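You operate a simulated robot arm through the tools that you are given. There is no shell and no other tool. Be economical: measure what you need, move in short steps, check, and stop when the job is done.

Carry out the task below with a simulated robot arm. There is one attempt and no reset: what you move stays moved.

Task
Soak the oil off the bush with the white band in the wash tank.
Fine: open the lid, raise the wash basket, stand the bush on the basket floor, lower it under the wash, watch till the oil has gone and shut the lid. Where these are worked on the way, their far stop is far enough and under half their travel is too little: wash basket.

The check looks at the end state, three seconds after you hand in, the way a careful person would. Anything else that was tipped, shoved, dropped, spilled or broken makes it a failure. Lids that push on must go on centred and level and be pressed home; caps that screw on are set level and turned clockwise until they are tight.

Robot
A 6-joint arm with a four-finger gripper on a trunk, on a base that drives. Base frame: it is fixed to the floor where the robot stands at the start and does not move with it; the origin is under the middle of the robot, x ahead of it, y to its left, z up. Readings come in mm, degrees, newtons and seconds.
Its first joint turns from -166.0 to 166.0 degrees. Places, roughly: basket floor [900, 0, 700]; wash basket [900, 0, 700]; wash tank lid [900, 0, 900]. Payload 3.43 kg.
The tool frame sits at the grasp point between the pads (the TCP): z along the fingers, y along the line on which they close. The tips reach 30 mm beyond it. Largest opening 120 mm; the body of the gripper starts 85 mm behind the TCP.
Orientation is that of the tool frame in the base frame, as [roll, pitch, yaw] about the fixed x, y, z axes, in that order (R = Rz(yaw) Ry(pitch) Rx(roll)). With the fingers straight down and closing along the base's y, the tool's x points along the base's -x, its y along +y and its z along -z.

Tools
- The arm moves only by the tool jog_arm. Its argument "increments" is one flat list of numbers, 7 for each row, row after row: the shift along the tool's x, y, z in units of 25 mm (1.0 is 25 mm), then the turn, a rotation vector about the tool's x, y, z in units of 5 degrees (1.0 is 5 degrees), then the opening, from 0 (shut) to 1 (fully open). In form: [x, y, z, rx, ry, rz, claw, x, y, z, rx, ry, rz, claw, ...]. A call has 1 to 12 rows; each row shifts and turns the commanded pose from where the row before left it, along the tool's axes as they then stand. A call with a number of a shift or a turn outside -1 to 1 is refused whole. A row lasts 0.2 s, in which the tool goes at most 50 mm and 8.6 degrees; a call with a longer step from one row to the next is refused whole, and so is a gripper value outside its range. Where a pose cannot be reached the arm comes as near as it can. A force on the tool above 90 N (or 10 N above the force at the start of the call, whichever is more), or a blocked arm, ends the call early, and 0.2 s more pass. The fingers move at their own pace and stop on an object; they squeeze with about 39 N. The grip force told is the motor's: it shows also when the fingers shut on nothing. Time passes only in rows, and 0.2 s behind the last, so rows that do not move let the fingers close. It gives the time, the measured TCP pose, the force on the tool (base axes), the opening and the grip force at its end, in the units of the frame above (readings bear some noise), with the torque about the TCP (base axes, N m) and any sound that the robot's microphone picked up.
- Cameras (640 x 400 px; columns grow to the right, rows downward): "scene" is now at [-205, 163.1, 1252.5]; the picture's right is [-0.28, -0.96, 0.00], its down [-0.16, 0.04, -0.99] and it looks along [0.95, -0.28, -0.16] (base axes); focal length 249 px, centre (320, 200). "wrist" rides on the gripper at [71, -17, -121] in the tool frame; the picture's right is [0.23, 0.97, 0.00], its down [-0.81, 0.19, -0.55] and it looks along [-0.54, 0.13, 0.83] (tool axes); focal length 275 px, centre (320, 200).
- capture(camera): a new picture of that camera. No time passes.
- drive_base(legs): drives the robot by 1 to 6 legs, each [ahead, turn to the left] in mm and degrees, along the robot's own axes; the way and the turn of a leg run together, so that a leg with both is an arc; at most 1500 mm and 180 degrees a leg. The arm and the cameras ride along, it lands a little off, and it stops where it bumps. It gives what a move gives.
- turn_head(pan, tilt): turns the head with the scene camera to pan (to the left, within 143 degrees either way) and tilt (down, from -29 to 69), counted from straight ahead of the robot. It gives what a move gives.
- pixel_to_xyz(camera, pixels): for up to 12 pixels [column, row] of the newest picture of that camera ("zoom" is the newest enlarged one), the place [x, y, z] in the base frame of the surface seen there, good to about 2 mm. No time passes.
- inspect(camera, box): a new picture of the part [left, top, right, bottom] of that camera's present view, enlarged. No time passes.
- sign_off(): hands the job in; it is judged then, once.

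Work in short steps. Measure before you move; look again where a grasp or a placing could have gone wrong, and mend it. You have 80 turns and 68 pictures in all, those below and enlarged ones among them. Open the gripper and draw the arm clear of the work before you hand the job in, unless the task says otherwise; then end with one line.

The tools are called by a JSON object that holds its "api" and its "payload". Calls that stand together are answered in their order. jog_arm: Moves the arm, as the interface text tells. Its arguments: {"type":"object","properties":{"increments":{"type":"array","items":{"type":"number"}}},"required":["increments"]} The other tools are called the same way: drive_base (legs) drives the base; turn_head (pan, tilt) turns the head that bears the scene camera; capture (camera) takes a picture; pixel_to_xyz (camera, pixels) gives the place of the surface under pixels of a picture; inspect (camera, box) takes an enlarged picture of a part of a camera's view; sign_off () hands the job in.

At the start:

```text
time_s: 0.0
tcp_pos: [721.3, -113.5, 1346.7]
orientation: [-179.9, -0.1, 180.0]
ft_force: [0.5, -0.4, -0.2]
ft_torque: [0.01, 0.05, 0.04]
gripper_width: 120.1
finger_force: 0.0
robot x, y, heading: [2.8, 1.5, -0.0]
head pan, tilt: [-16.3, 8.6]
```

scene: 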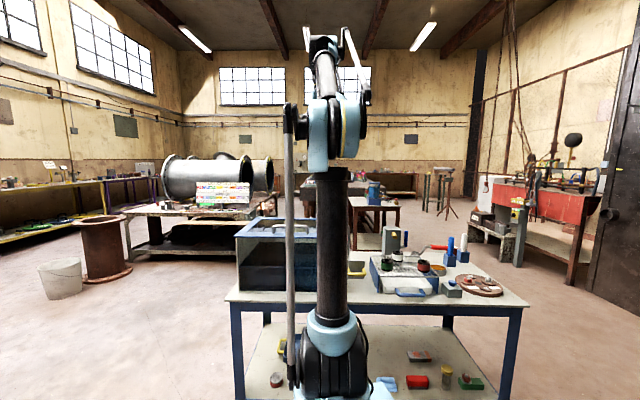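
wrist: 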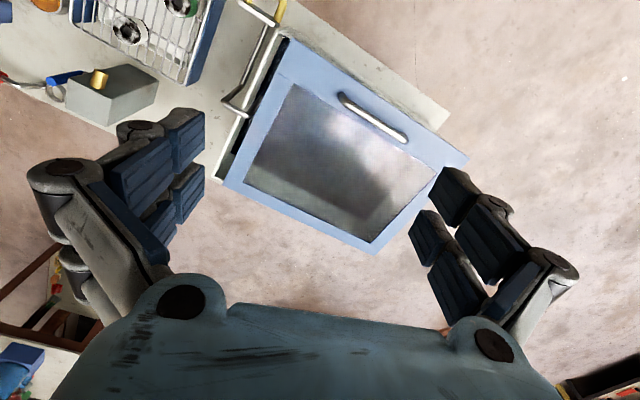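

The scene shows the tank (box with glazed lid) left of centre and a tray with parts to its right. I enlarge both regions for detail.

{"api": "inspect", "payload": {"camera": "scene", "box": [220, 200, 540, 400]}}

{"api": "inspect", "payload": {"camera": "wrist", "box": [0, 0, 480, 260]}}

```text
2.00 times, centred on (380, 300) of scene
```

zoom: 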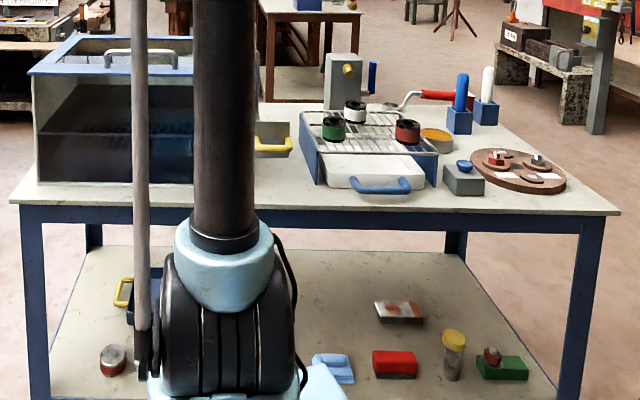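

```text
1.33 times, centred on (240, 130) of wrist
```

zoom: 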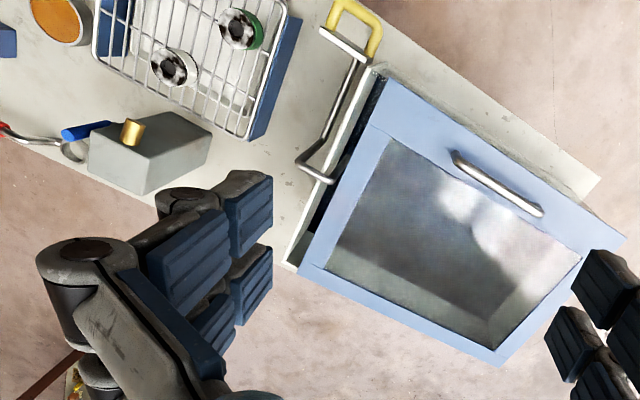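

The zooms show three bushes (green, white, red) on a wire rack, and the basket hung on a rod with a yellow handle at the tank's right side; lid handle is on the near side. I measure these.

{"api": "pixel_to_xyz", "payload": {"camera": "zoom", "pixels": [[457, 155], [497, 186], [540, 212], [385, 80], [625, 240], [498, 365], [300, 270], [350, 8], [378, 40], [350, 95], [318, 175], [168, 68]]}}

{"api": "pixel_to_xyz", "payload": {"camera": "scene", "pixels": [[398, 252], [397, 258], [387, 263], [424, 266], [357, 273], [358, 266], [349, 268], [240, 290], [275, 225], [240, 234], [280, 226], [400, 290]]}}

{"api": "turn_head", "payload": {"pan": -10, "tilt": 30}}

{"api": "capture", "payload": {"camera": "scene"}}

```text
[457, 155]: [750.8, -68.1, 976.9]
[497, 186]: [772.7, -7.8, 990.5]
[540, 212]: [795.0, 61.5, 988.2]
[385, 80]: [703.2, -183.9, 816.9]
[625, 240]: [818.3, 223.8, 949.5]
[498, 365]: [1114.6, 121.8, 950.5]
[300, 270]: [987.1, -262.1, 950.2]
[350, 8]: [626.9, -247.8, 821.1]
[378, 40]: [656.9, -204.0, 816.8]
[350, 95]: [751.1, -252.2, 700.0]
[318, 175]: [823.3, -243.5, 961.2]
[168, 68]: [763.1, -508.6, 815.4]
```

```text
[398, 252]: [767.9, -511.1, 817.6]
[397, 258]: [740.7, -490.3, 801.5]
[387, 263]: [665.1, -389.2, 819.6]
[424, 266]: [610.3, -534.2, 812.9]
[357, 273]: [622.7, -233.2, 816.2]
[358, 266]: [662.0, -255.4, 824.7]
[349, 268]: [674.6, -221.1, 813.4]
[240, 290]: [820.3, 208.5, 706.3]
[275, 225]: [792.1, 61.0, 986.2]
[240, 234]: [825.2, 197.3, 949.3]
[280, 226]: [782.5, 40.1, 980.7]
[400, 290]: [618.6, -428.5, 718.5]
```

```text
time_s: 0.8
tcp_pos: [704.5, -113.7, 1353.8]
orientation: [-179.9, 0.7, -180.0]
ft_force: [-0.2, -0.8, 0.6]
ft_torque: [-0.01, -0.01, -0.03]
gripper_width: 120.2
finger_force: 0.1
robot x, y, heading: [0.0, 0.8, -0.1]
head pan, tilt: [-10.0, 30.0]
```

```text
63 pictures are left
```

scene: 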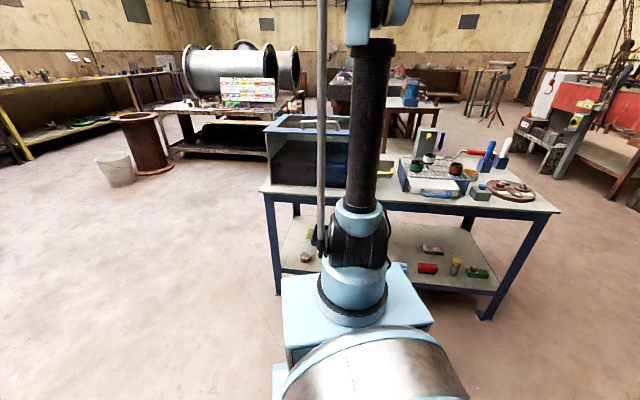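

I look closer at the tank's right side, where the yellow handle is, and at the shelf items.

{"api": "inspect", "payload": {"camera": "scene", "box": [255, 100, 415, 200]}}

{"api": "inspect", "payload": {"camera": "wrist", "box": [160, 0, 320, 100]}}

```text
4.00 times, centred on (335, 150) of scene
```

zoom: 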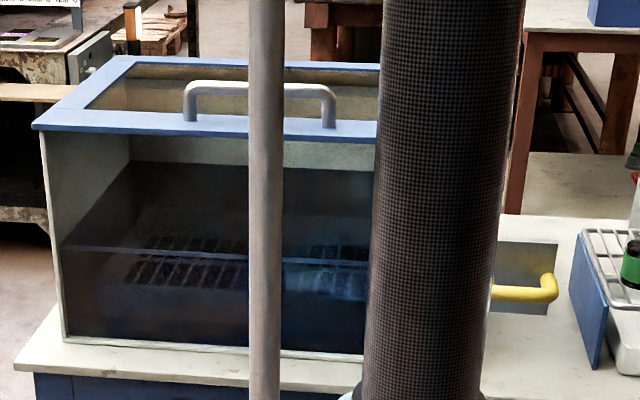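

```text
4.00 times, centred on (240, 50) of wrist
```

zoom: 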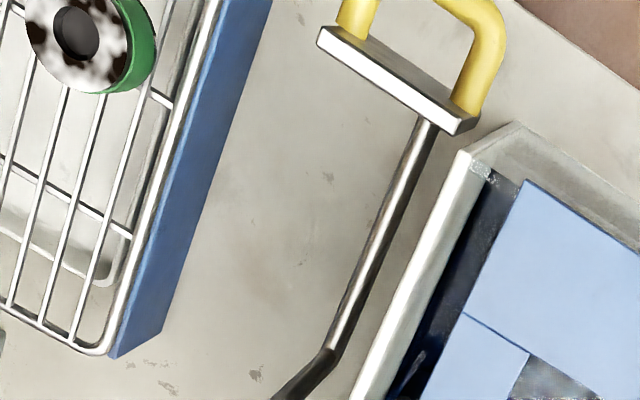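

The yellow handle belongs to a rod running along the tank's right side; I need a better view. I swing the arm to the right with yaw +60° so that the wrist camera looks at that side.

{"api": "jog_arm", "payload": {"increments": [0.18, -0.96, 0.4, 0, 0, -1, 1, 0.263, -0.94, 0.4, 0, 0, -1, 1, 0.344, -0.914, 0.4, 0, 0, -1, 1, 0.422, -0.881, 0.4, 0, 0, -1, 1, 0.497, -0.84, 0.4, 0, 0, -1, 1, 0.569, -0.794, 0.4, 0, 0, -1, 1, 0.636, -0.741, 0.4, 0, 0, -1, 1, 0.698, -0.683, 0.4, 0, 0, -1, 1, 0.755, -0.62, 0.4, 0, 0, -1, 1, 0.806, -0.552, 0.4, 0, 0, -1, 1, 0.851, -0.479, 0.4, 0, 0, -1, 1, 0.89, -0.403, 0.4, 0, 0, -1, 1]}}

{"api": "capture", "payload": {"camera": "wrist"}}

{"api": "inspect", "payload": {"camera": "scene", "box": [240, 80, 560, 280]}}

```text
time_s: 3.5
tcp_pos: [651.9, -402.5, 1233.9]
orientation: [-179.5, 0.2, -119.9]
ft_force: [-0.5, 0.4, 0.5]
ft_torque: [-0.04, -0.01, 0.01]
gripper_width: 119.9
finger_force: 0.1
robot x, y, heading: [0.2, -3.1, 0.2]
head pan, tilt: [-10.0, 30.0]
```

```text
60 pictures are left
```

wrist: 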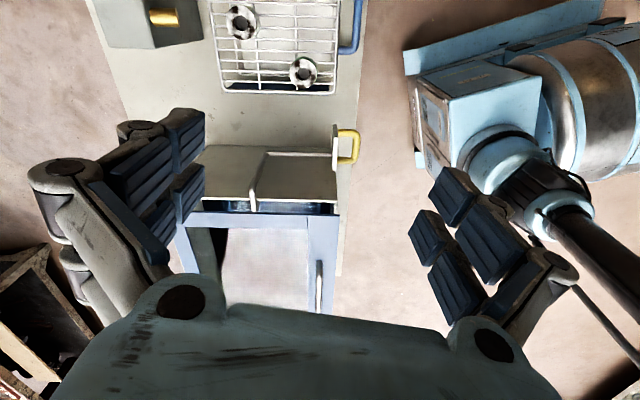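

```text
2.00 times, centred on (400, 180) of scene
```

zoom: 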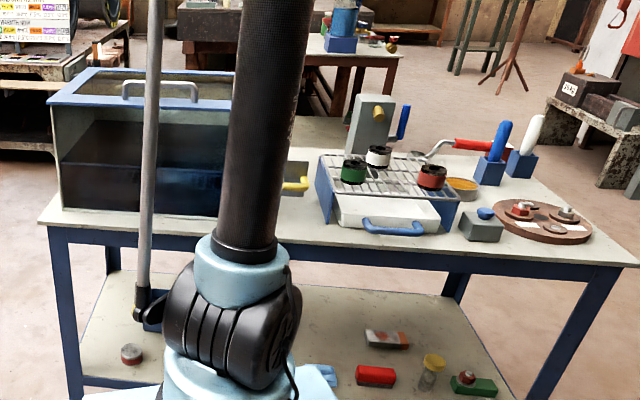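

Now the lever is in sight at about (265–355, 130–210) of the wrist view; I enlarge it.

{"api": "inspect", "payload": {"camera": "wrist", "box": [180, 110, 372, 230]}}

{"api": "pixel_to_xyz", "payload": {"camera": "zoom", "pixels": [[582, 75], [555, 110], [505, 145], [400, 147], [290, 152], [250, 240], [243, 305], [90, 240], [515, 130], [580, 125], [585, 168], [340, 300]]}}

```text
3.33 times, centred on (276, 170) of wrist
```

zoom: 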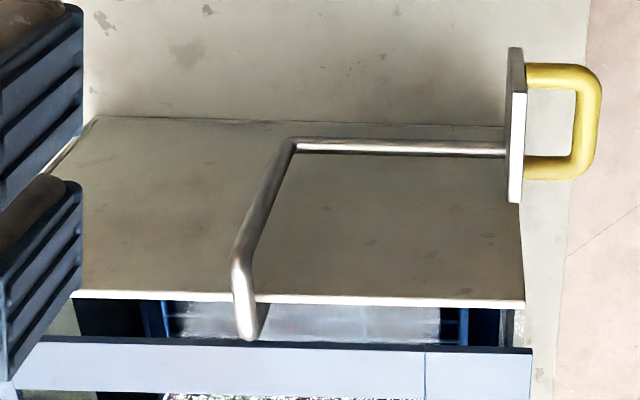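

```text
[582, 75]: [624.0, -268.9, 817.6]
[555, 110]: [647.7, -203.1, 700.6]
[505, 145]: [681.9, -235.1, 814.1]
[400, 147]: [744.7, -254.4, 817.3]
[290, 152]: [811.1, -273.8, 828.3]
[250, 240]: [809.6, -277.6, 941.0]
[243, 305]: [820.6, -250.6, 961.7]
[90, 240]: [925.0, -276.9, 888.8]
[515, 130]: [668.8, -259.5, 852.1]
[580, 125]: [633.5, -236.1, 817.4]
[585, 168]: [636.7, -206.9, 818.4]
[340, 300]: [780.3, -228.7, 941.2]
```

The basket's hanger goes over the right rim (z≈961) and down to the yellow loop at z≈817, so it is raised by lifting straight up. First the lid: I head for its handle (centre ≈ (773, -3, 985)), keeping high.

{"api": "jog_arm", "payload": {"increments": [-1, 0.2, 0.2, 0, 0, 0, 1, -1, 0.2, 0.2, 0, 0, 0, 1, -1, 0.2, 0.2, 0, 0, 0, 1, -1, 0.2, 0.2, 0, 0, 0, 1, -1, 0.2, 0.2, 0, 0, 0, 1, -1, 0.2, 0.2, 0, 0, 0, 1, -1, 0.2, 0.2, 0, 0, 0, 1, -1, 0.2, 0.2, 0, 0, 0, 1, -1, 0.2, 0.2, 0, 0, 0, 1, -1, 0.2, 0.2, 0, 0, 0, 1, -1, 0.2, 0.2, 0, 0, 0, 1, -1, 0.2, 0.2, 0, 0, 0, 1]}}

{"api": "jog_arm", "payload": {"increments": [-0.85, 0.2, 0.4, 0, 0, 0, 1, -0.85, 0.2, 0.4, 0, 0, 0, 1, -0.85, 0.2, 0.4, 0, 0, 0, 1, -0.85, 0.3, 0.4, 0, 0, 0, 1, -0.86, 0.4, 0.4, 0, 0, 0, 1, 0, 0, 0, 0, 0, -1, 1, 0, 0, 0, 0, 0, -1, 1, 0, 0, 0, 0, 0, -0.2, 1]}}

{"api": "capture", "payload": {"camera": "wrist"}}

```text
time_s: 6.0
tcp_pos: [750.8, -111.8, 1175.7]
orientation: [-179.3, 0.3, -120.1]
ft_force: [0.8, 1.0, -0.2]
ft_torque: [0.02, -0.03, 0.02]
gripper_width: 120.3
finger_force: 0.1
robot x, y, heading: [2.3, -0.3, -0.3]
head pan, tilt: [-10.0, 30.0]
```

```text
time_s: 7.8
tcp_pos: [777.1, -5.5, 1125.5]
orientation: [-179.3, 0.2, -109.0]
ft_force: [-0.8, 0.1, -0.4]
ft_torque: [-0.01, 0.02, -0.02]
gripper_width: 120.2
finger_force: 0.1
robot x, y, heading: [-0.9, 3.6, 0.2]
head pan, tilt: [-10.0, 30.0]
```

```text
57 pictures are left
```

wrist: 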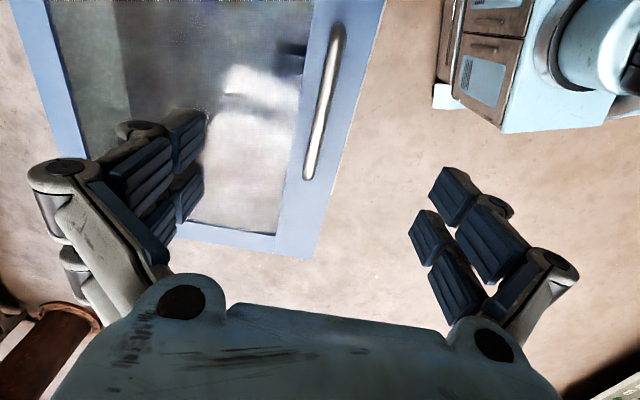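

The handle runs from (337,30) to (308,178) in the view, between the fingers. I measure its line and the lid plane.

{"api": "pixel_to_xyz", "payload": {"camera": "wrist", "pixels": [[335, 50], [331, 75], [325, 105], [318, 135], [311, 165], [308, 178], [300, 120], [350, 120], [306, 255], [372, 10], [285, 130], [354, 100]]}}

```text
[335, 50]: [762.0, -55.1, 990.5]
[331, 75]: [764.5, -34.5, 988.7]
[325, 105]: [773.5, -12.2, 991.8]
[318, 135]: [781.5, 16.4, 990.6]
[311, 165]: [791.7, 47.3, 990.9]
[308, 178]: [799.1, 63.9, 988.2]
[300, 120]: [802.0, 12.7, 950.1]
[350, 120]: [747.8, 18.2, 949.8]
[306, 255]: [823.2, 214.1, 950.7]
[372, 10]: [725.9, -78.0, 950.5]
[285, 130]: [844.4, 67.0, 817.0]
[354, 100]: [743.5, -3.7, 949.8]
```

The bar's line passes within 2 mm of the TCP and its top is z≈991, the lid at 950. I go down to z≈986 with the fingers half open, then close.

{"api": "jog_arm", "payload": {"increments": [0, 0, 1, 0, 0, 0, 0.6, 0, 0, 1, 0, 0, 0, 0.5, 0, 0, 1, 0, 0, 0, 0.5, 0, 0, 1, 0, 0, 0, 0.5, 0, 0, 0.8, 0, 0, 0, 0.5, 0, 0, 0.7, 0, 0, 0, 0.5, 0, 0, 0, 0, 0, 0, 0.5]}}

{"api": "jog_arm", "payload": {"increments": [0, 0, 0, 0, 0, 0, 0, 0, 0, 0, 0, 0, 0, 0, 0, 0, 0, 0, 0, 0, 0, 0, 0, 0, 0, 0, 0, 0]}}

```text
time_s: 9.4
tcp_pos: [777.9, -4.3, 988.7]
orientation: [-179.2, 0.2, -109.1]
ft_force: [0.3, -0.1, 0.1]
ft_torque: [0.03, -0.05, -0.01]
gripper_width: 60.2
finger_force: 0.1
robot x, y, heading: [1.2, 3.1, 0.1]
head pan, tilt: [-10.0, 30.0]
```

```text
time_s: 10.4
tcp_pos: [777.0, -3.2, 989.0]
orientation: [-179.4, 0.3, -108.9]
ft_force: [-35.6, 10.2, 0.4]
ft_torque: [0.17, 0.3, 1.81]
gripper_width: 13.1
finger_force: 45.7
robot x, y, heading: [-0.7, -2.9, 0.0]
head pan, tilt: [-10.0, 30.0]
```

The bar is gripped (13 mm). The lid hinges on the far side, so its far-swing will need more reach; before lifting, I check how much room the base has to the table by measuring base and table edge.

{"api": "capture", "payload": {"camera": "scene"}}

{"api": "pixel_to_xyz", "payload": {"camera": "scene", "pixels": [[285, 275], [430, 320], [405, 265], [300, 340], [265, 190], [558, 212], [281, 292], [489, 319], [300, 310], [415, 275]]}}

```text
56 pictures are left
```

scene: 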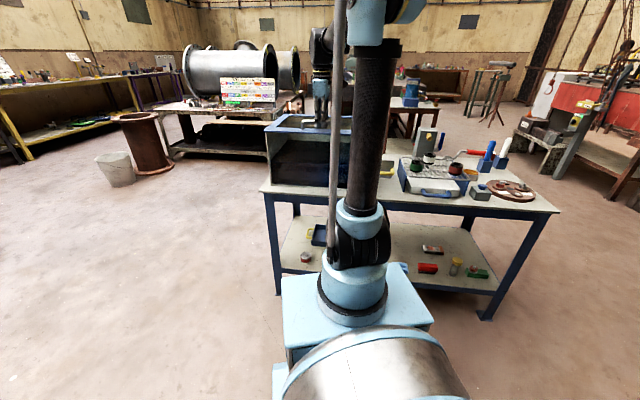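

```text
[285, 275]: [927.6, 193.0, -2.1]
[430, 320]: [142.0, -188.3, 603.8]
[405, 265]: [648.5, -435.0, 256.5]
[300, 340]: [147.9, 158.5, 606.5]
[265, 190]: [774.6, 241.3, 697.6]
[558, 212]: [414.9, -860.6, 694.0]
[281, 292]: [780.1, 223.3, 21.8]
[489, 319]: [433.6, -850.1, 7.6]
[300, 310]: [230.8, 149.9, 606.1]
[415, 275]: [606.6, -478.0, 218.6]
```

There are about 300 mm between base front (x≈320) and the table edge. I release, lift clear, and drive 200 mm ahead so the arm can follow the lid past vertical.

{"api": "jog_arm", "payload": {"increments": [0, 0, 0, 0, 0, 0, 0.5, 0, 0, 0, 0, 0, 0, 0.5, 0, 0, -1, 0, 0, 0, 0.5, 0, 0, -1, 0, 0, 0, 0.5, 0, 0, -1, 0, 0, 0, 0.5, 0, 0, -1, 0, 0, 0, 0.5, 0, 0, -1, 0, 0, 0, 0.5]}}

{"api": "drive_base", "payload": {"legs": [[200, 0]]}}

{"api": "turn_head", "payload": {"pan": -10, "tilt": 25}}

{"api": "capture", "payload": {"camera": "scene"}}

```text
time_s: 12.1
tcp_pos: [776.7, -4.9, 1114.4]
orientation: [-179.3, 0.2, -109.0]
ft_force: [0.0, 0.0, -0.3]
ft_torque: [0.02, 0.03, -0.03]
gripper_width: 59.9
finger_force: 0.1
robot x, y, heading: [2.2, 0.6, 0.3]
head pan, tilt: [-10.0, 30.0]
```

```text
time_s: 13.7
tcp_pos: [976.3, -4.5, 1113.4]
orientation: [-179.3, 0.1, -109.0]
ft_force: [-0.5, 0.8, 0.3]
ft_torque: [0.0, -0.01, 0.02]
gripper_width: 60.0
finger_force: 0.0
robot x, y, heading: [198.7, 0.0, -0.1]
head pan, tilt: [-10.0, 30.0]
```

```text
time_s: 14.3
tcp_pos: [964.1, -4.1, 1122.6]
orientation: [-178.7, 0.3, -108.9]
ft_force: [0.4, -0.5, -0.9]
ft_torque: [-0.02, 0.0, -0.01]
gripper_width: 60.1
finger_force: 0.1
robot x, y, heading: [196.6, 1.4, -0.1]
head pan, tilt: [-10.0, 25.0]
```

```text
55 pictures are left
```

scene: 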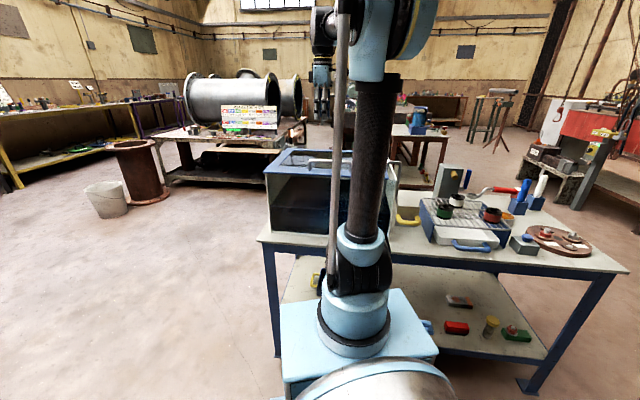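

The base is 200 mm ahead. I bring the tool back over the lid handle.

{"api": "jog_arm", "payload": {"increments": [0.3, 0.885, 0, 0, 0, 0, 0.5, 0.3, 0.885, 0, 0, 0, 0, 0.5, 0.3, 0.885, 0, 0, 0, 0, 0.5, 0.3, 0.885, 0, 0, 0, 0, 0.5, 0.3, 0.885, 0, 0, 0, 0, 0.5, 0.3, 0.885, 0, 0, 0, 0, 0.5, 0.3, 0.885, 0, 0, 0, 0, 0.5, 0.3, 0.885, 0, 0, 0, 0, 0.5, 0, 0, 0, 0, 0, 0, 0.5]}}

{"api": "capture", "payload": {"camera": "wrist"}}

{"api": "pixel_to_xyz", "payload": {"camera": "wrist", "pixels": [[335, 50], [331, 75], [325, 105], [318, 135], [311, 165]]}}

```text
time_s: 16.3
tcp_pos: [776.1, -3.6, 1118.4]
orientation: [-178.7, 0.4, -109.0]
ft_force: [0.2, -0.2, -0.3]
ft_torque: [-0.06, -0.02, 0.0]
gripper_width: 60.1
finger_force: 0.0
robot x, y, heading: [202.2, -0.6, 0.1]
head pan, tilt: [-10.0, 25.0]
```

```text
54 pictures are left
```

wrist: 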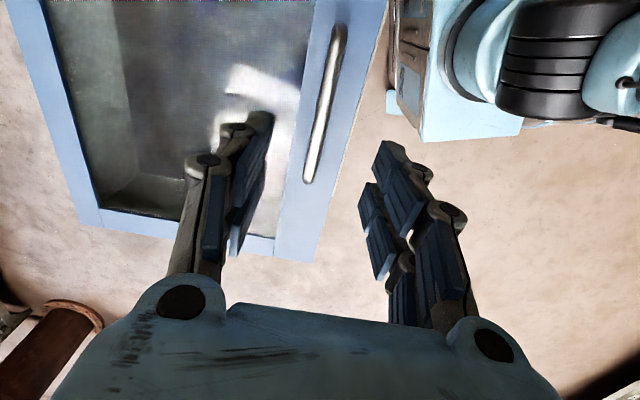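

```text
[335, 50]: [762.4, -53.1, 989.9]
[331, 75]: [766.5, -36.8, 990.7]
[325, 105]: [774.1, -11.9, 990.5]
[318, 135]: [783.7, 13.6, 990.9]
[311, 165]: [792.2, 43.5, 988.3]
```

Handle line at y=-3.6 is x≈776, matching the TCP. I descend 130 mm and close.

{"api": "jog_arm", "payload": {"increments": [0, 0, 1, 0, 0, 0, 0.5, 0, 0, 1, 0, 0, 0, 0.5, 0, 0, 1, 0, 0, 0, 0.5, 0, 0, 1, 0, 0, 0, 0.5, 0, 0, 0.7, 0, 0, 0, 0.4, 0, 0, 0.5, 0, 0, 0, 0.3, 0, 0, 0, 0, 0, 0, 0, 0, 0, 0, 0, 0, 0, 0, 0, 0, 0, 0, 0, 0, 0]}}

```text
time_s: 18.3
tcp_pos: [777.5, -3.4, 989.4]
orientation: [-178.7, 0.3, -108.8]
ft_force: [-47.2, 12.8, 0.0]
ft_torque: [0.31, 0.35, 1.8]
gripper_width: 13.0
finger_force: 45.2
robot x, y, heading: [197.3, -3.6, -0.1]
head pan, tilt: [-10.0, 25.0]
```

Bar is gripped but with ~48 N sideways, meaning the pads sit ~2 mm too far ahead; I relax that and lift along the hinge arc for three short rows.

{"api": "jog_arm", "payload": {"increments": [0, 0.08, 0, 0, 0, 0, 0, -0.0, -0.176, -0.948, 0, 0, 0, 0, 0, -0.252, -0.932, 0, 0, 0, 0, 0, -0.328, -0.904, 0, 0, 0, 0]}}

```text
time_s: 19.3
tcp_pos: [794.3, -8.5, 1061.1]
orientation: [-178.6, 0.4, -109.0]
ft_force: [-14.6, 17.0, 2.8]
ft_torque: [0.72, 0.01, 1.66]
gripper_width: 13.2
finger_force: 45.2
robot x, y, heading: [201.4, -0.4, -0.2]
head pan, tilt: [-10.0, 25.0]
```

Forces are small and the lid follows. I continue the arc by five rows.

{"api": "jog_arm", "payload": {"increments": [0, -0.404, -0.876, 0, 0, 0, 0, 0, -0.48, -0.84, 0, 0, 0, 0, 0, -0.544, -0.796, 0, 0, 0, 0, 0, -0.608, -0.748, 0, 0, 0, 0, 0, -0.672, -0.696, 0, 0, 0, 0]}}

{"api": "capture", "payload": {"camera": "scene"}}

```text
time_s: 20.5
tcp_pos: [854.2, -30.3, 1159.5]
orientation: [-178.5, 0.4, -109.0]
ft_force: [-6.6, 31.0, 9.9]
ft_torque: [0.51, 0.07, 1.39]
gripper_width: 13.2
finger_force: 45.3
robot x, y, heading: [198.2, -2.7, 0.2]
head pan, tilt: [-10.0, 25.0]
```

```text
53 pictures are left
```

scene: 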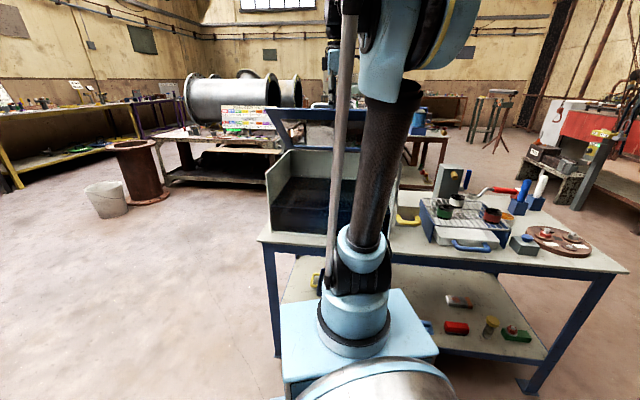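

The lid follows well; a +y side load of ~31 N shows a small lateral drift, so I correct by ~3 mm and go on to near vertical.

{"api": "jog_arm", "payload": {"increments": [-0.08, -0.724, -0.636, 0, 0, 0, 0, -0.08, -0.78, -0.572, 0, 0, 0, 0, -0.05, -0.82, -0.504, 0, 0, 0, 0, -0.04, -0.86, -0.436, 0, 0, 0, 0]}}

```text
time_s: 21.5
tcp_pos: [930.7, -54.8, 1214.5]
orientation: [-178.5, 0.3, -109.1]
ft_force: [-19.2, -28.5, 8.0]
ft_torque: [-0.72, 0.29, 1.36]
gripper_width: 13.3
finger_force: 44.9
robot x, y, heading: [200.6, 1.2, -0.2]
head pan, tilt: [-10.0, 25.0]
```

Side load flipped sign; I correct slightly and continue three rows.

{"api": "jog_arm", "payload": {"increments": [0.08, -0.896, -0.36, 0, 0, 0, 0, 0, -0.92, -0.284, 0, 0, 0, 0, -0.02, -0.944, -0.208, 0, 0, 0, 0]}}

{"api": "capture", "payload": {"camera": "wrist"}}

```text
time_s: 22.3
tcp_pos: [995.9, -73.3, 1238.4]
orientation: [-178.7, 0.5, -109.1]
ft_force: [-5.9, 5.3, 21.8]
ft_torque: [0.45, 0.0, 1.45]
gripper_width: 13.4
finger_force: 44.6
robot x, y, heading: [198.8, 0.5, 0.0]
head pan, tilt: [-10.0, 25.0]
```

```text
52 pictures are left
```

wrist: 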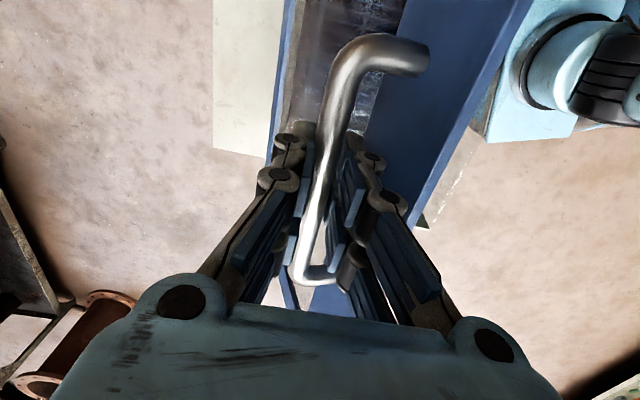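

Lid is near 72°; the grip holds. I continue past vertical.

{"api": "jog_arm", "payload": {"increments": [0, -0.956, -0.2, 0, 0, 0, 0, 0, -0.964, -0.08, 0, 0, 0, 0, 0, -0.964, 0.03, 0, 0, 0, 0, 0, -0.956, 0.11, 0, 0, 0, 0]}}

```text
time_s: 23.3
tcp_pos: [1087.3, -104.6, 1242.8]
orientation: [-178.6, 0.4, -109.0]
ft_force: [5.3, 16.6, -5.8]
ft_torque: [0.58, -0.01, 1.25]
gripper_width: 13.3
finger_force: 45.0
robot x, y, heading: [197.5, -1.8, 0.0]
head pan, tilt: [-10.0, 25.0]
```

Handle is now about at lid 90°. I push two rows further so it leans past vertical.

{"api": "jog_arm", "payload": {"increments": [0, -0.948, 0.196, 0, 0, 0, 0, 0, -0.77, 0.22, 0, 0, 0, 0]}}

{"api": "capture", "payload": {"camera": "scene"}}

```text
time_s: 23.9
tcp_pos: [1127.9, -117.6, 1234.9]
orientation: [-178.6, 0.4, -109.0]
ft_force: [12.0, 16.0, 21.6]
ft_torque: [0.04, -0.04, 1.38]
gripper_width: 13.4
finger_force: 44.8
robot x, y, heading: [199.9, -1.5, -0.3]
head pan, tilt: [-10.0, 25.0]
```

```text
51 pictures are left
```

scene: 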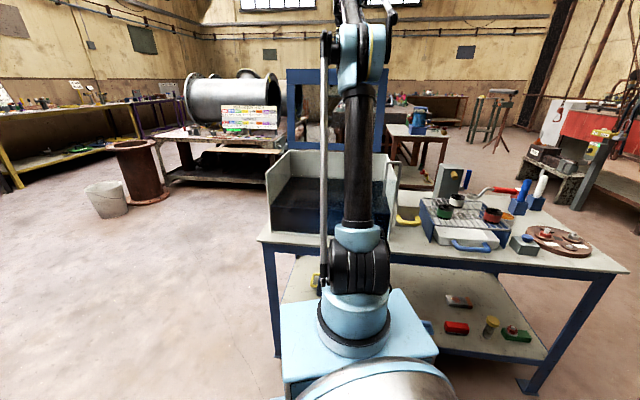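

Lid at ~100°. I probe two rows more for a stop.

{"api": "jog_arm", "payload": {"increments": [0, -0.9, 0.34, 0, 0, 0, 0, 0, -0.87, 0.41, 0, 0, 0, 0]}}

```text
time_s: 24.4
tcp_pos: [1133.8, -122.5, 1236.0]
orientation: [-179.0, 0.6, -108.7]
ft_force: [-5.6, 20.2, -31.6]
ft_torque: [-0.1, 0.16, 0.63]
gripper_width: 12.8
finger_force: 44.7
robot x, y, heading: [201.4, -1.3, 0.0]
head pan, tilt: [-10.0, 25.0]
stopped in row 2: the force on the tool passed its limit at 95 N (the readings are from after the stop); the commanded pose is now the measured one
```

The lid has met its back stop at ~100°. I open the fingers a little and draw straight up.

{"api": "jog_arm", "payload": {"increments": [0, 0, 0, 0, 0, 0, 0.3, 0, 0, 0, 0, 0, 0, 0.3, 0, 0, -1, 0, 0, 0, 0.3, 0, 0, -1, 0, 0, 0, 0.3, 0, 0.5, -1, 0, 0, 0, 0.3, 0, 0.7, -1, 0, 0, 0, 0.3, 0, 1, -0.5, 0, 0, 0, 0.3, 0, 1, 0, 0, 0, 0, 0.3, 0, 1, 0, 0, 0, 0, 0.3, 0, 1, 0, 0, 0, 0, 0.3]}}

{"api": "capture", "payload": {"camera": "scene"}}

```text
time_s: 26.6
tcp_pos: [1005.2, -82.5, 1342.2]
orientation: [-178.9, 0.5, -108.9]
ft_force: [1.2, -0.7, -1.0]
ft_torque: [0.01, 0.11, 0.02]
gripper_width: 35.9
finger_force: 0.1
out of reach, approached as far as the arm can: row 6
robot x, y, heading: [198.0, -2.4, -0.3]
head pan, tilt: [-10.0, 25.0]
```

```text
50 pictures are left
```

scene: 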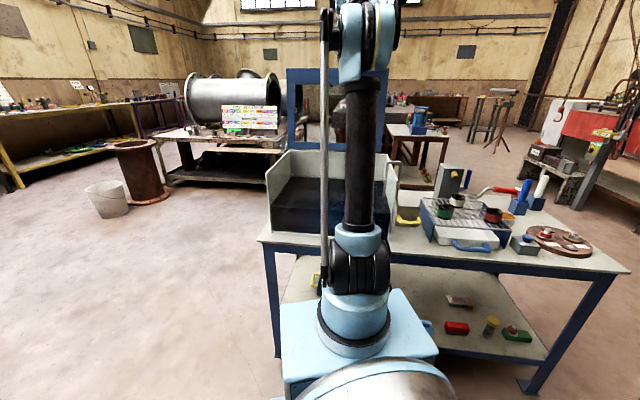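

The lid stays open. Next I travel to above the yellow loop (≈ (631, -238, 817)).

{"api": "jog_arm", "payload": {"increments": [0.895, 1, 0.2, 0, 0, 0, 0.5, 0.895, 1, 0.2, 0, 0, 0, 0.5, 0.895, 1, 0.3, 0, 0, 0, 0.5, 0.895, 1, 0.3, 0, 0, 0, 0.5, 0.895, 1, 0.5, 0, 0, 0, 0.5, 0.895, 1, 0.7, 0, 0, 0, 0.5, 0.895, 1, 0.8, 0, 0, 0, 0.5, 0.895, 1, 0.8, 0, 0, 0, 0.5, 0.895, 1, 0.8, 0, 0, 0, 0.5, 0.895, 1, 0.8, 0, 0, 0, 0.5, 0.895, 1, 0.8, 0, 0, 0, 0.5, 0.895, 1, 0.8, 0, 0, 0, 0.5]}}

{"api": "jog_arm", "payload": {"increments": [0, 0.1, 1, 0, 0, 0, 0.3, 0, 0, 1, 0, 0, 0, 0.3, 0, 0, 1, 0, 0, 0, 0.3, 0, 0, 1, 0, 0, 0, 0.3, 0, 0, 1, 0, 0, 0, 0.3, 0, 0, 1, 0, 0, 0, 0.3, 0, 0, 1, 0, 0, 0, 0.3, 0, 0, 1, 0, 0, 0, 0.3]}}

{"api": "capture", "payload": {"camera": "wrist"}}

```text
time_s: 29.2
tcp_pos: [637.7, -237.7, 1157.9]
orientation: [-178.9, 0.5, -109.0]
ft_force: [-0.4, 0.1, 0.0]
ft_torque: [0.03, -0.01, 0.02]
gripper_width: 60.0
finger_force: 0.1
robot x, y, heading: [198.2, 0.0, 0.3]
head pan, tilt: [-10.0, 25.0]
```

```text
time_s: 31.0
tcp_pos: [639.9, -236.6, 960.0]
orientation: [-178.9, 0.5, -108.9]
ft_force: [-0.3, -0.6, 0.5]
ft_torque: [-0.01, 0.01, -0.01]
gripper_width: 36.2
finger_force: 0.0
robot x, y, heading: [200.7, 0.9, -0.0]
head pan, tilt: [-10.0, 25.0]
```

```text
49 pictures are left
```

wrist: 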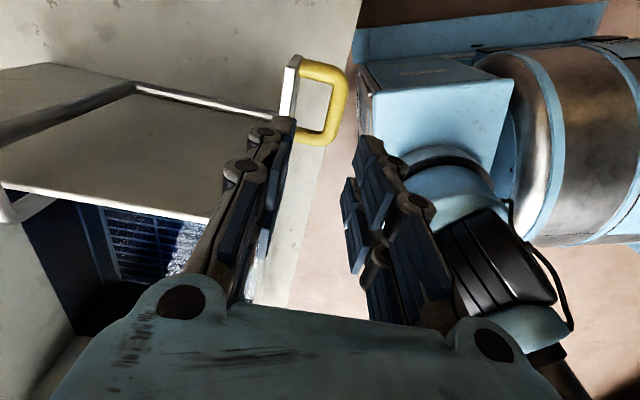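

The loop is seen at (298–348, 60–145); I measure its outer bar and the plate.

{"api": "pixel_to_xyz", "payload": {"camera": "wrist", "pixels": [[341, 85], [338, 105], [334, 125], [345, 95], [331, 100], [320, 68], [315, 138], [305, 139], [295, 70], [290, 90]]}}

```text
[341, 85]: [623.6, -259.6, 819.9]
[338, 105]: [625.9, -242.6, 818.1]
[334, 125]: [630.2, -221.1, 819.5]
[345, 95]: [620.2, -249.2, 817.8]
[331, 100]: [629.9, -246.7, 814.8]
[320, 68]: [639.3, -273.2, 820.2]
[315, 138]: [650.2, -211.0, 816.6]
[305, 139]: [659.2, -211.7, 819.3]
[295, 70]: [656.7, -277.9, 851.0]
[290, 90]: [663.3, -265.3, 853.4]
```

Outer bar centre ≈ (626, -243, 813), plate ~35 mm behind. I align, narrow to 28 mm, descend and close.

{"api": "jog_arm", "payload": {"increments": [0.42, 0.45, 0.3, 0, 0, 0, 0.23, 0, 0, 1, 0, 0, 0, 0.23, 0, 0, 1, 0, 0, 0, 0.23, 0, 0, 1, 0, 0, 0, 0.23, 0, 0, 0.5, 0, 0, 0, 0.23]}}

{"api": "capture", "payload": {"camera": "wrist"}}

```text
time_s: 32.2
tcp_pos: [627.4, -244.6, 865.2]
orientation: [-179.0, 0.6, -108.9]
ft_force: [-0.5, -0.3, -0.8]
ft_torque: [0.0, -0.01, -0.05]
gripper_width: 28.0
finger_force: 0.1
robot x, y, heading: [202.0, -0.7, 0.3]
head pan, tilt: [-10.0, 25.0]
```

```text
48 pictures are left
```

wrist: 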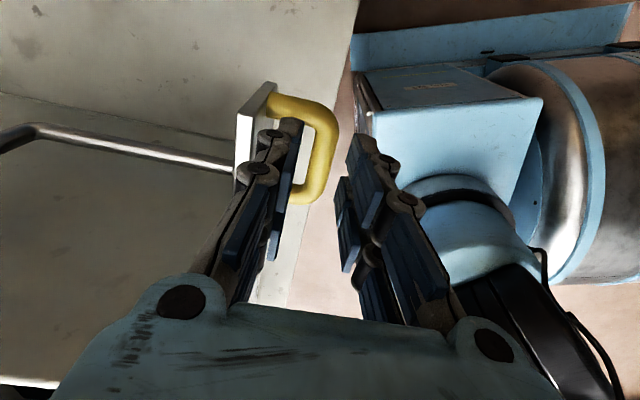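

The bar centre is at about (325,150), the finger line at (320,150): 3 mm to correct. I shift, descend 50 mm and close.

{"api": "jog_arm", "payload": {"increments": [0, 0.13, 0, 0, 0, 0, 0.23, 0, 0, 0.7, 0, 0, 0, 0.23, 0, 0, 0.7, 0, 0, 0, 0.23, 0, 0, 0.6, 0, 0, 0, 0.23, 0, 0, 0, 0, 0, 0, 0, 0, 0, 0, 0, 0, 0, 0]}}

```text
time_s: 33.0
tcp_pos: [619.0, -243.3, 847.6]
orientation: [-177.9, 0.9, -108.8]
ft_force: [0.7, -0.2, 0.4]
ft_torque: [0.08, 0.02, 0.04]
gripper_width: 29.0
finger_force: 0.0
robot x, y, heading: [201.9, -1.3, 0.2]
head pan, tilt: [-10.0, 25.0]
stopped in row 3: the force on the tool passed its limit at 151 N (the readings are from after the stop); the commanded pose is now the measured one
```

The tips struck something at z≈817 (the bar's top). I look.

{"api": "inspect", "payload": {"camera": "wrist", "box": [200, 60, 440, 210]}}

{"api": "pixel_to_xyz", "payload": {"camera": "zoom", "pixels": [[380, 170], [370, 220], [350, 280], [360, 120], [300, 105]]}}

```text
2.67 times, centred on (320, 135) of wrist
```

zoom: 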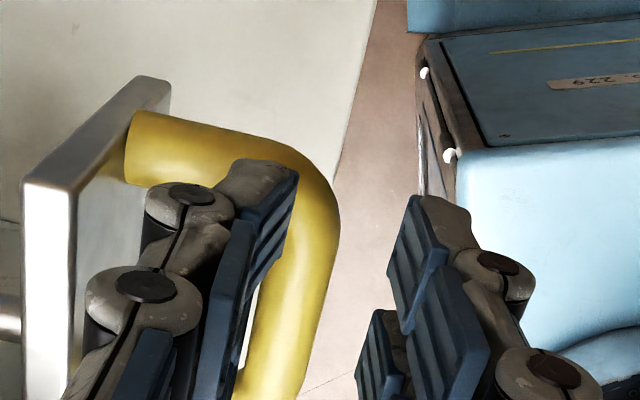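

```text
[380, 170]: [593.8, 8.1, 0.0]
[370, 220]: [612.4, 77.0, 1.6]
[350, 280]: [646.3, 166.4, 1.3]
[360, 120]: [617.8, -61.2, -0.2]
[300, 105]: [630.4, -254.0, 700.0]
```

The inner finger sits on top of the bar: the tool is ~7 mm too far towards the robot (my last correction was wrong). I lift, level the tool, shift 7–8 mm ahead, and look again.

{"api": "jog_arm", "payload": {"increments": [0, 0, -0.6, 0, 0, 0, 0.25, 0, -0.31, 0, -0.42, 0.18, 0, 0.25, 0, 0, 0, 0, 0, 0, 0.25]}}

{"api": "inspect", "payload": {"camera": "wrist", "box": [200, 60, 440, 210]}}

{"api": "pixel_to_xyz", "payload": {"camera": "zoom", "pixels": [[290, 170], [315, 200], [300, 200], [285, 280], [290, 240], [265, 300], [305, 250]]}}

```text
time_s: 33.8
tcp_pos: [625.3, -246.4, 861.9]
orientation: [180.0, -0.1, -108.8]
ft_force: [0.0, -0.7, -0.6]
ft_torque: [0.04, 0.0, -0.02]
gripper_width: 30.3
finger_force: 0.1
robot x, y, heading: [200.1, 0.2, 0.2]
head pan, tilt: [-10.0, 25.0]
```

```text
2.67 times, centred on (320, 135) of wrist
```

zoom: 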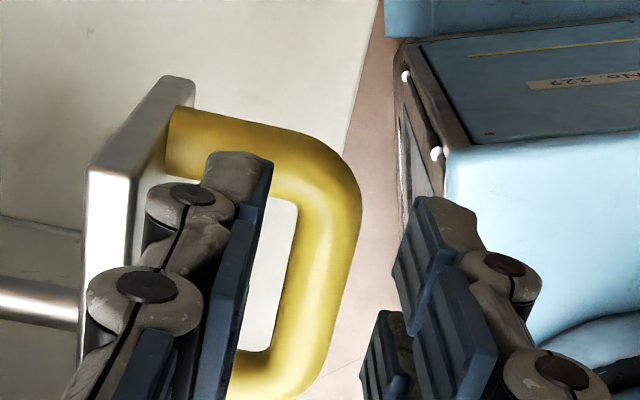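

```text
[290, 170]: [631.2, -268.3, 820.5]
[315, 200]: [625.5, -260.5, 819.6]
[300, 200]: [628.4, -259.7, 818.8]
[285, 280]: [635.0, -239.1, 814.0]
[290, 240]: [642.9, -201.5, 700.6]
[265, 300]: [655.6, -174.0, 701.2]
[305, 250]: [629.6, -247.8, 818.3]
```

Bar centre is now at ≈ (627.5, -247); I shift 2 mm and descend in small rows.

{"api": "jog_arm", "payload": {"increments": [0, -0.08, 0.2, 0, 0, 0, 0.28, 0, 0, 0.5, 0, 0, 0, 0.28, 0, 0, 0.5, 0, 0, 0, 0.28, 0, 0, 0.6, 0, 0, 0, 0.28]}}

{"api": "inspect", "payload": {"camera": "wrist", "box": [200, 60, 440, 210]}}

```text
time_s: 34.5
tcp_pos: [620.6, -248.8, 849.9]
orientation: [-179.2, 0.4, -108.8]
ft_force: [1.2, -0.8, 0.1]
ft_torque: [0.06, 0.07, 0.0]
gripper_width: 33.3
finger_force: 0.0
robot x, y, heading: [196.8, -3.0, 0.3]
head pan, tilt: [-10.0, 25.0]
stopped in row 3: the force on the tool passed its limit at 128 N (the readings are from after the stop); the commanded pose is now the measured one
```

```text
2.67 times, centred on (320, 135) of wrist
```

zoom: 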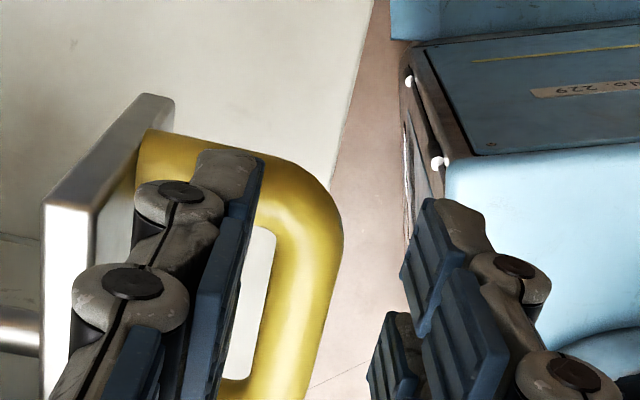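

The knuckles of the inner finger hit the plate's top, so a vertical grip doesn't fit the loop. I'll instead come in nearly level from the near side (one finger above, one below the bar); for that I lift clear and drive back to gain room.

{"api": "jog_arm", "payload": {"increments": [0, 0, -1, 0, 0, 0, 0.4, 0, 0, -1, 0, 0, 0, 0.4, 0, 0, -1, 0, 0, 0, 0.4, 0, 0, -1, 0, 0, 0, 0.4, 0, 0, -1, 0, 0, 0, 0.4, 0, 0, -1, 0, 0, 0, 0.4]}}

{"api": "drive_base", "payload": {"legs": [[-200, 0]]}}

{"api": "jog_arm", "payload": {"increments": [0, -1, 0, 0, 0, 0, 0.4, 0, -1, 0, 0, 0, 0, 0.4, 0, -1, 0, 0, 0, 0, 0.4, 0, -1, 0, 0, 0, 0, 0.4, 0, 0, 0, 1, 0, 0, 0.4, 0, 0, 0, 1, 0, 0, 0.4, 0, 0, 0, 1, 0, 0, 0.4, 0, 0, 0, 1, 0, 0, 0.4, 0, 0, 0, 1, 0, 0, 0.4, 0, 0, 0, 1, 0, 0, 0.4, 0, 0, 0, 1, 0, 0, 0.4, 0, 0, 0, 1, 0, 0, 0.4]}}

```text
time_s: 35.9
tcp_pos: [617.7, -248.3, 1001.5]
orientation: [-179.1, 0.2, -108.8]
ft_force: [-1.3, 0.3, 0.0]
ft_torque: [-0.03, -0.05, 0.01]
gripper_width: 47.9
finger_force: 0.0
robot x, y, heading: [197.1, -0.1, 0.5]
head pan, tilt: [-10.0, 25.0]
```

```text
time_s: 37.5
tcp_pos: [415.9, -250.4, 1000.9]
orientation: [-179.2, 0.4, -108.7]
ft_force: [-0.4, 0.2, 0.0]
ft_torque: [0.02, -0.02, 0.01]
gripper_width: 47.9
finger_force: 0.0
robot x, y, heading: [-1.4, -0.9, 0.2]
head pan, tilt: [-10.0, 25.0]
```

```text
time_s: 40.1
tcp_pos: [499.4, -282.7, 1007.4]
orientation: [-138.5, 0.5, -108.7]
ft_force: [-0.3, 0.0, 0.0]
ft_torque: [-0.01, -0.03, -0.02]
gripper_width: 47.9
finger_force: 0.1
robot x, y, heading: [-2.6, -0.9, 0.2]
head pan, tilt: [-10.0, 25.0]
```

Rotation works; six more rows to about 71° tilt, then look.

{"api": "jog_arm", "payload": {"increments": [0, 0, 0, 1, 0, 0, 0.4, 0, 0, 0, 1, 0, 0, 0.4, 0, 0, 0, 1, 0, 0, 0.4, 0, 0, 0, 1, 0, 0, 0.4, 0, 0, 0, 1, 0, 0, 0.4, 0, 0, 0, 1, 0, 0, 0.4, 0, 0, 0, 0.7, 0, 0, 0.4]}}

{"api": "capture", "payload": {"camera": "wrist"}}

```text
time_s: 41.7
tcp_pos: [500.6, -282.0, 1007.6]
orientation: [-105.0, 0.4, -108.7]
ft_force: [0.6, 0.4, 0.0]
ft_torque: [0.05, -0.01, 0.0]
gripper_width: 47.8
finger_force: 0.1
robot x, y, heading: [-4.9, -2.0, 0.1]
head pan, tilt: [-10.0, 25.0]
```

```text
44 pictures are left
```

wrist: 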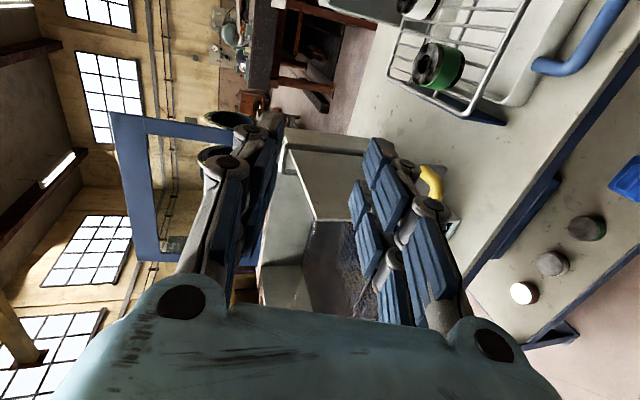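

Tilt is 75°. I go to a standoff ~70 mm short of the bar at its height.

{"api": "jog_arm", "payload": {"increments": [-0.374, 0.89, 0.44, 0, 0, 0, 0.5, -0.374, 0.89, 0.44, 0, 0, 0, 0.5, -0.374, 0.89, 0.44, 0, 0, 0, 0.5, -0.374, 0.89, 0.44, 0, 0, 0, 0.5, -0.374, 0.89, 0.44, 0, 0, 0, 0.5, -0.374, 0.89, 0.44, 0, 0, 0, 0.5, -0.374, 0.89, 0.44, 0, 0, 0, 0.5, -0.374, 0.89, 0.44, 0, 0, 0, 0.5, 0, 0, 0, 0, 0, 0, 0.5]}}

{"api": "capture", "payload": {"camera": "wrist"}}

```text
time_s: 43.9
tcp_pos: [567.0, -248.1, 834.3]
orientation: [-104.4, 0.7, -109.0]
ft_force: [0.7, 0.6, -0.5]
ft_torque: [-0.03, 0.06, -0.03]
gripper_width: 59.7
finger_force: 0.0
out of reach, approached as far as the arm can: row 8
robot x, y, heading: [-2.0, 1.7, 0.2]
head pan, tilt: [-10.0, 25.0]
stopped in row 9: the arm was blocked; the commanded pose is now the measured one
```

```text
43 pictures are left
```

wrist: 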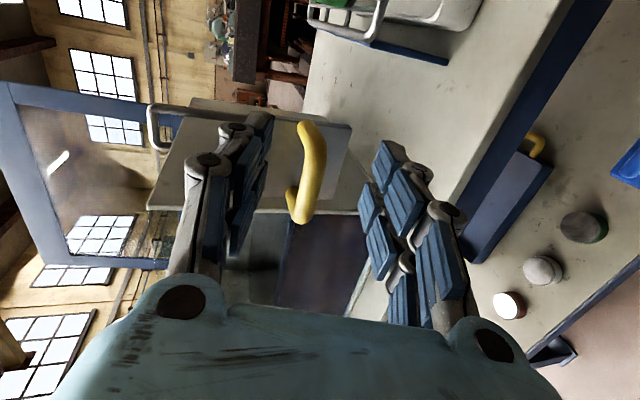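

The bar is nearly between the fingers at (310,170), and the arm was near a limit; moving forward should free it. I advance ~60 mm towards the bar.

{"api": "jog_arm", "payload": {"increments": [-0.3, 0, 0.5, 0, 0, 0, 0.5, -0.3, 0, 0.5, 0, 0, 0, 0.5, -0.2, 0, 0.4, 0, 0, 0, 0.5]}}

{"api": "inspect", "payload": {"camera": "wrist", "box": [160, 80, 480, 280]}}

{"api": "pixel_to_xyz", "payload": {"camera": "wrist", "pixels": [[310, 150], [310, 180], [300, 215]]}}

```text
time_s: 44.7
tcp_pos: [603.8, -233.7, 824.6]
orientation: [-104.4, 0.6, -108.8]
ft_force: [-0.8, 0.3, -0.1]
ft_torque: [0.04, -0.01, 0.02]
gripper_width: 60.2
finger_force: 0.1
robot x, y, heading: [-1.8, 1.7, -0.1]
head pan, tilt: [-10.0, 25.0]
```

```text
2.00 times, centred on (320, 180) of wrist
```

zoom: 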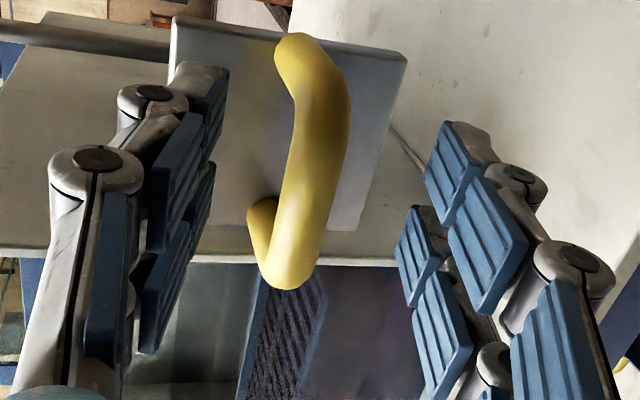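

```text
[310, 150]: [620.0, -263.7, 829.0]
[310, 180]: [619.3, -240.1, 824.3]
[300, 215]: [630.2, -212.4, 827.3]
```

The bar sits between the pads; centre ≈ (626, -241, 818). I advance 20 mm and close.

{"api": "jog_arm", "payload": {"increments": [0, 0, 0.4, 0, 0, 0, 0.5, 0, 0, 0.4, 0, 0, 0, 0.5, 0, 0, 0, 0, 0, 0, 0, 0, 0, 0, 0, 0, 0, 0, 0, 0, 0, 0, 0, 0, 0]}}

{"api": "inspect", "payload": {"camera": "wrist", "box": [160, 80, 480, 280]}}

```text
time_s: 45.9
tcp_pos: [623.4, -242.0, 824.1]
orientation: [-104.5, 0.6, -108.7]
ft_force: [-5.4, 3.8, 2.6]
ft_torque: [-2.15, -0.43, 0.66]
gripper_width: 21.1
finger_force: 44.8
out of reach, approached as far as the arm can: row 1
robot x, y, heading: [-2.6, -0.5, -0.0]
head pan, tilt: [-10.0, 25.0]
```

```text
2.00 times, centred on (320, 180) of wrist
```

zoom: 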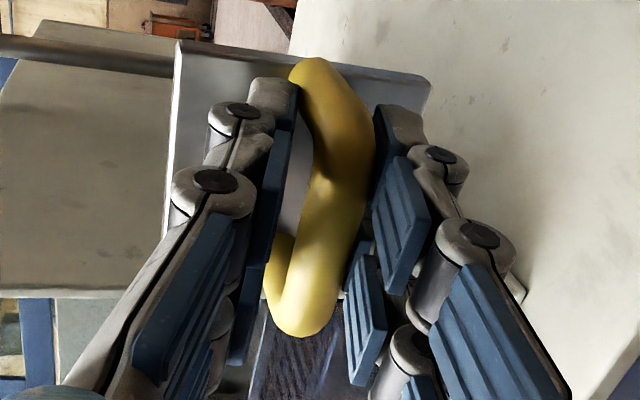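

The bar is held (21 mm). I lift straight up in short rows and watch the force.

{"api": "jog_arm", "payload": {"increments": [0, -0.966, -0.259, 0, 0, 0, 0, 0, -0.966, -0.259, 0, 0, 0, 0, 0, -0.966, -0.259, 0, 0, 0, 0]}}

```text
time_s: 46.7
tcp_pos: [622.2, -241.6, 899.0]
orientation: [-104.4, 0.7, -108.7]
ft_force: [7.4, 18.8, -2.4]
ft_torque: [-2.04, -0.46, 0.31]
gripper_width: 21.2
finger_force: 45.3
robot x, y, heading: [-2.4, -3.6, 0.1]
head pan, tilt: [-10.0, 25.0]
```

Basket rises easily with the tool. I continue.

{"api": "jog_arm", "payload": {"increments": [0, -0.966, -0.259, 0, 0, 0, 0, 0, -0.966, -0.259, 0, 0, 0, 0, 0, -0.966, -0.259, 0, 0, 0, 0, 0, -0.966, -0.259, 0, 0, 0, 0]}}

{"api": "capture", "payload": {"camera": "scene"}}

```text
time_s: 47.3
tcp_pos: [608.8, -236.8, 940.6]
orientation: [-104.5, 0.2, -108.5]
ft_force: [-3.7, 10.5, -91.3]
ft_torque: [0.08, 1.74, 1.39]
gripper_width: 25.3
finger_force: 45.5
robot x, y, heading: [-3.3, -0.4, 0.3]
head pan, tilt: [-10.0, 25.0]
stopped in row 3: the force on the tool passed its limit at 113 N (the readings are from after the stop); the commanded pose is now the measured one
```

```text
40 pictures are left
```

scene: 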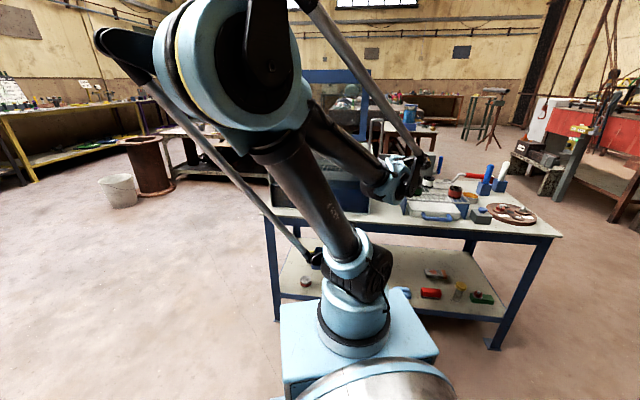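

It met its upper stop after ~115 mm. I ease down a few mm and open the fingers slightly to see whether it stays up.

{"api": "jog_arm", "payload": {"increments": [0, 0.2, 0.06, 0, 0, 0, 0, 0, 0, 0, 0, 0, 0, 0.25, 0, 0, 0, 0, 0, 0, 0.3, 0, 0, 0, 0, 0, 0, 0.35]}}

{"api": "inspect", "payload": {"camera": "wrist", "box": [160, 40, 480, 240]}}

```text
time_s: 48.3
tcp_pos: [609.4, -240.5, 943.4]
orientation: [-104.0, 0.6, -108.7]
ft_force: [0.1, 0.2, 0.6]
ft_torque: [0.0, 0.0, 0.02]
gripper_width: 41.9
finger_force: 0.1
robot x, y, heading: [-1.1, -1.6, -0.0]
head pan, tilt: [-10.0, 25.0]
```

```text
2.00 times, centred on (320, 140) of wrist
```

zoom: 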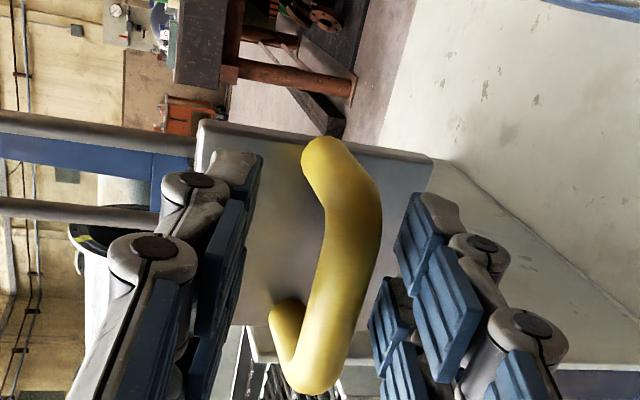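

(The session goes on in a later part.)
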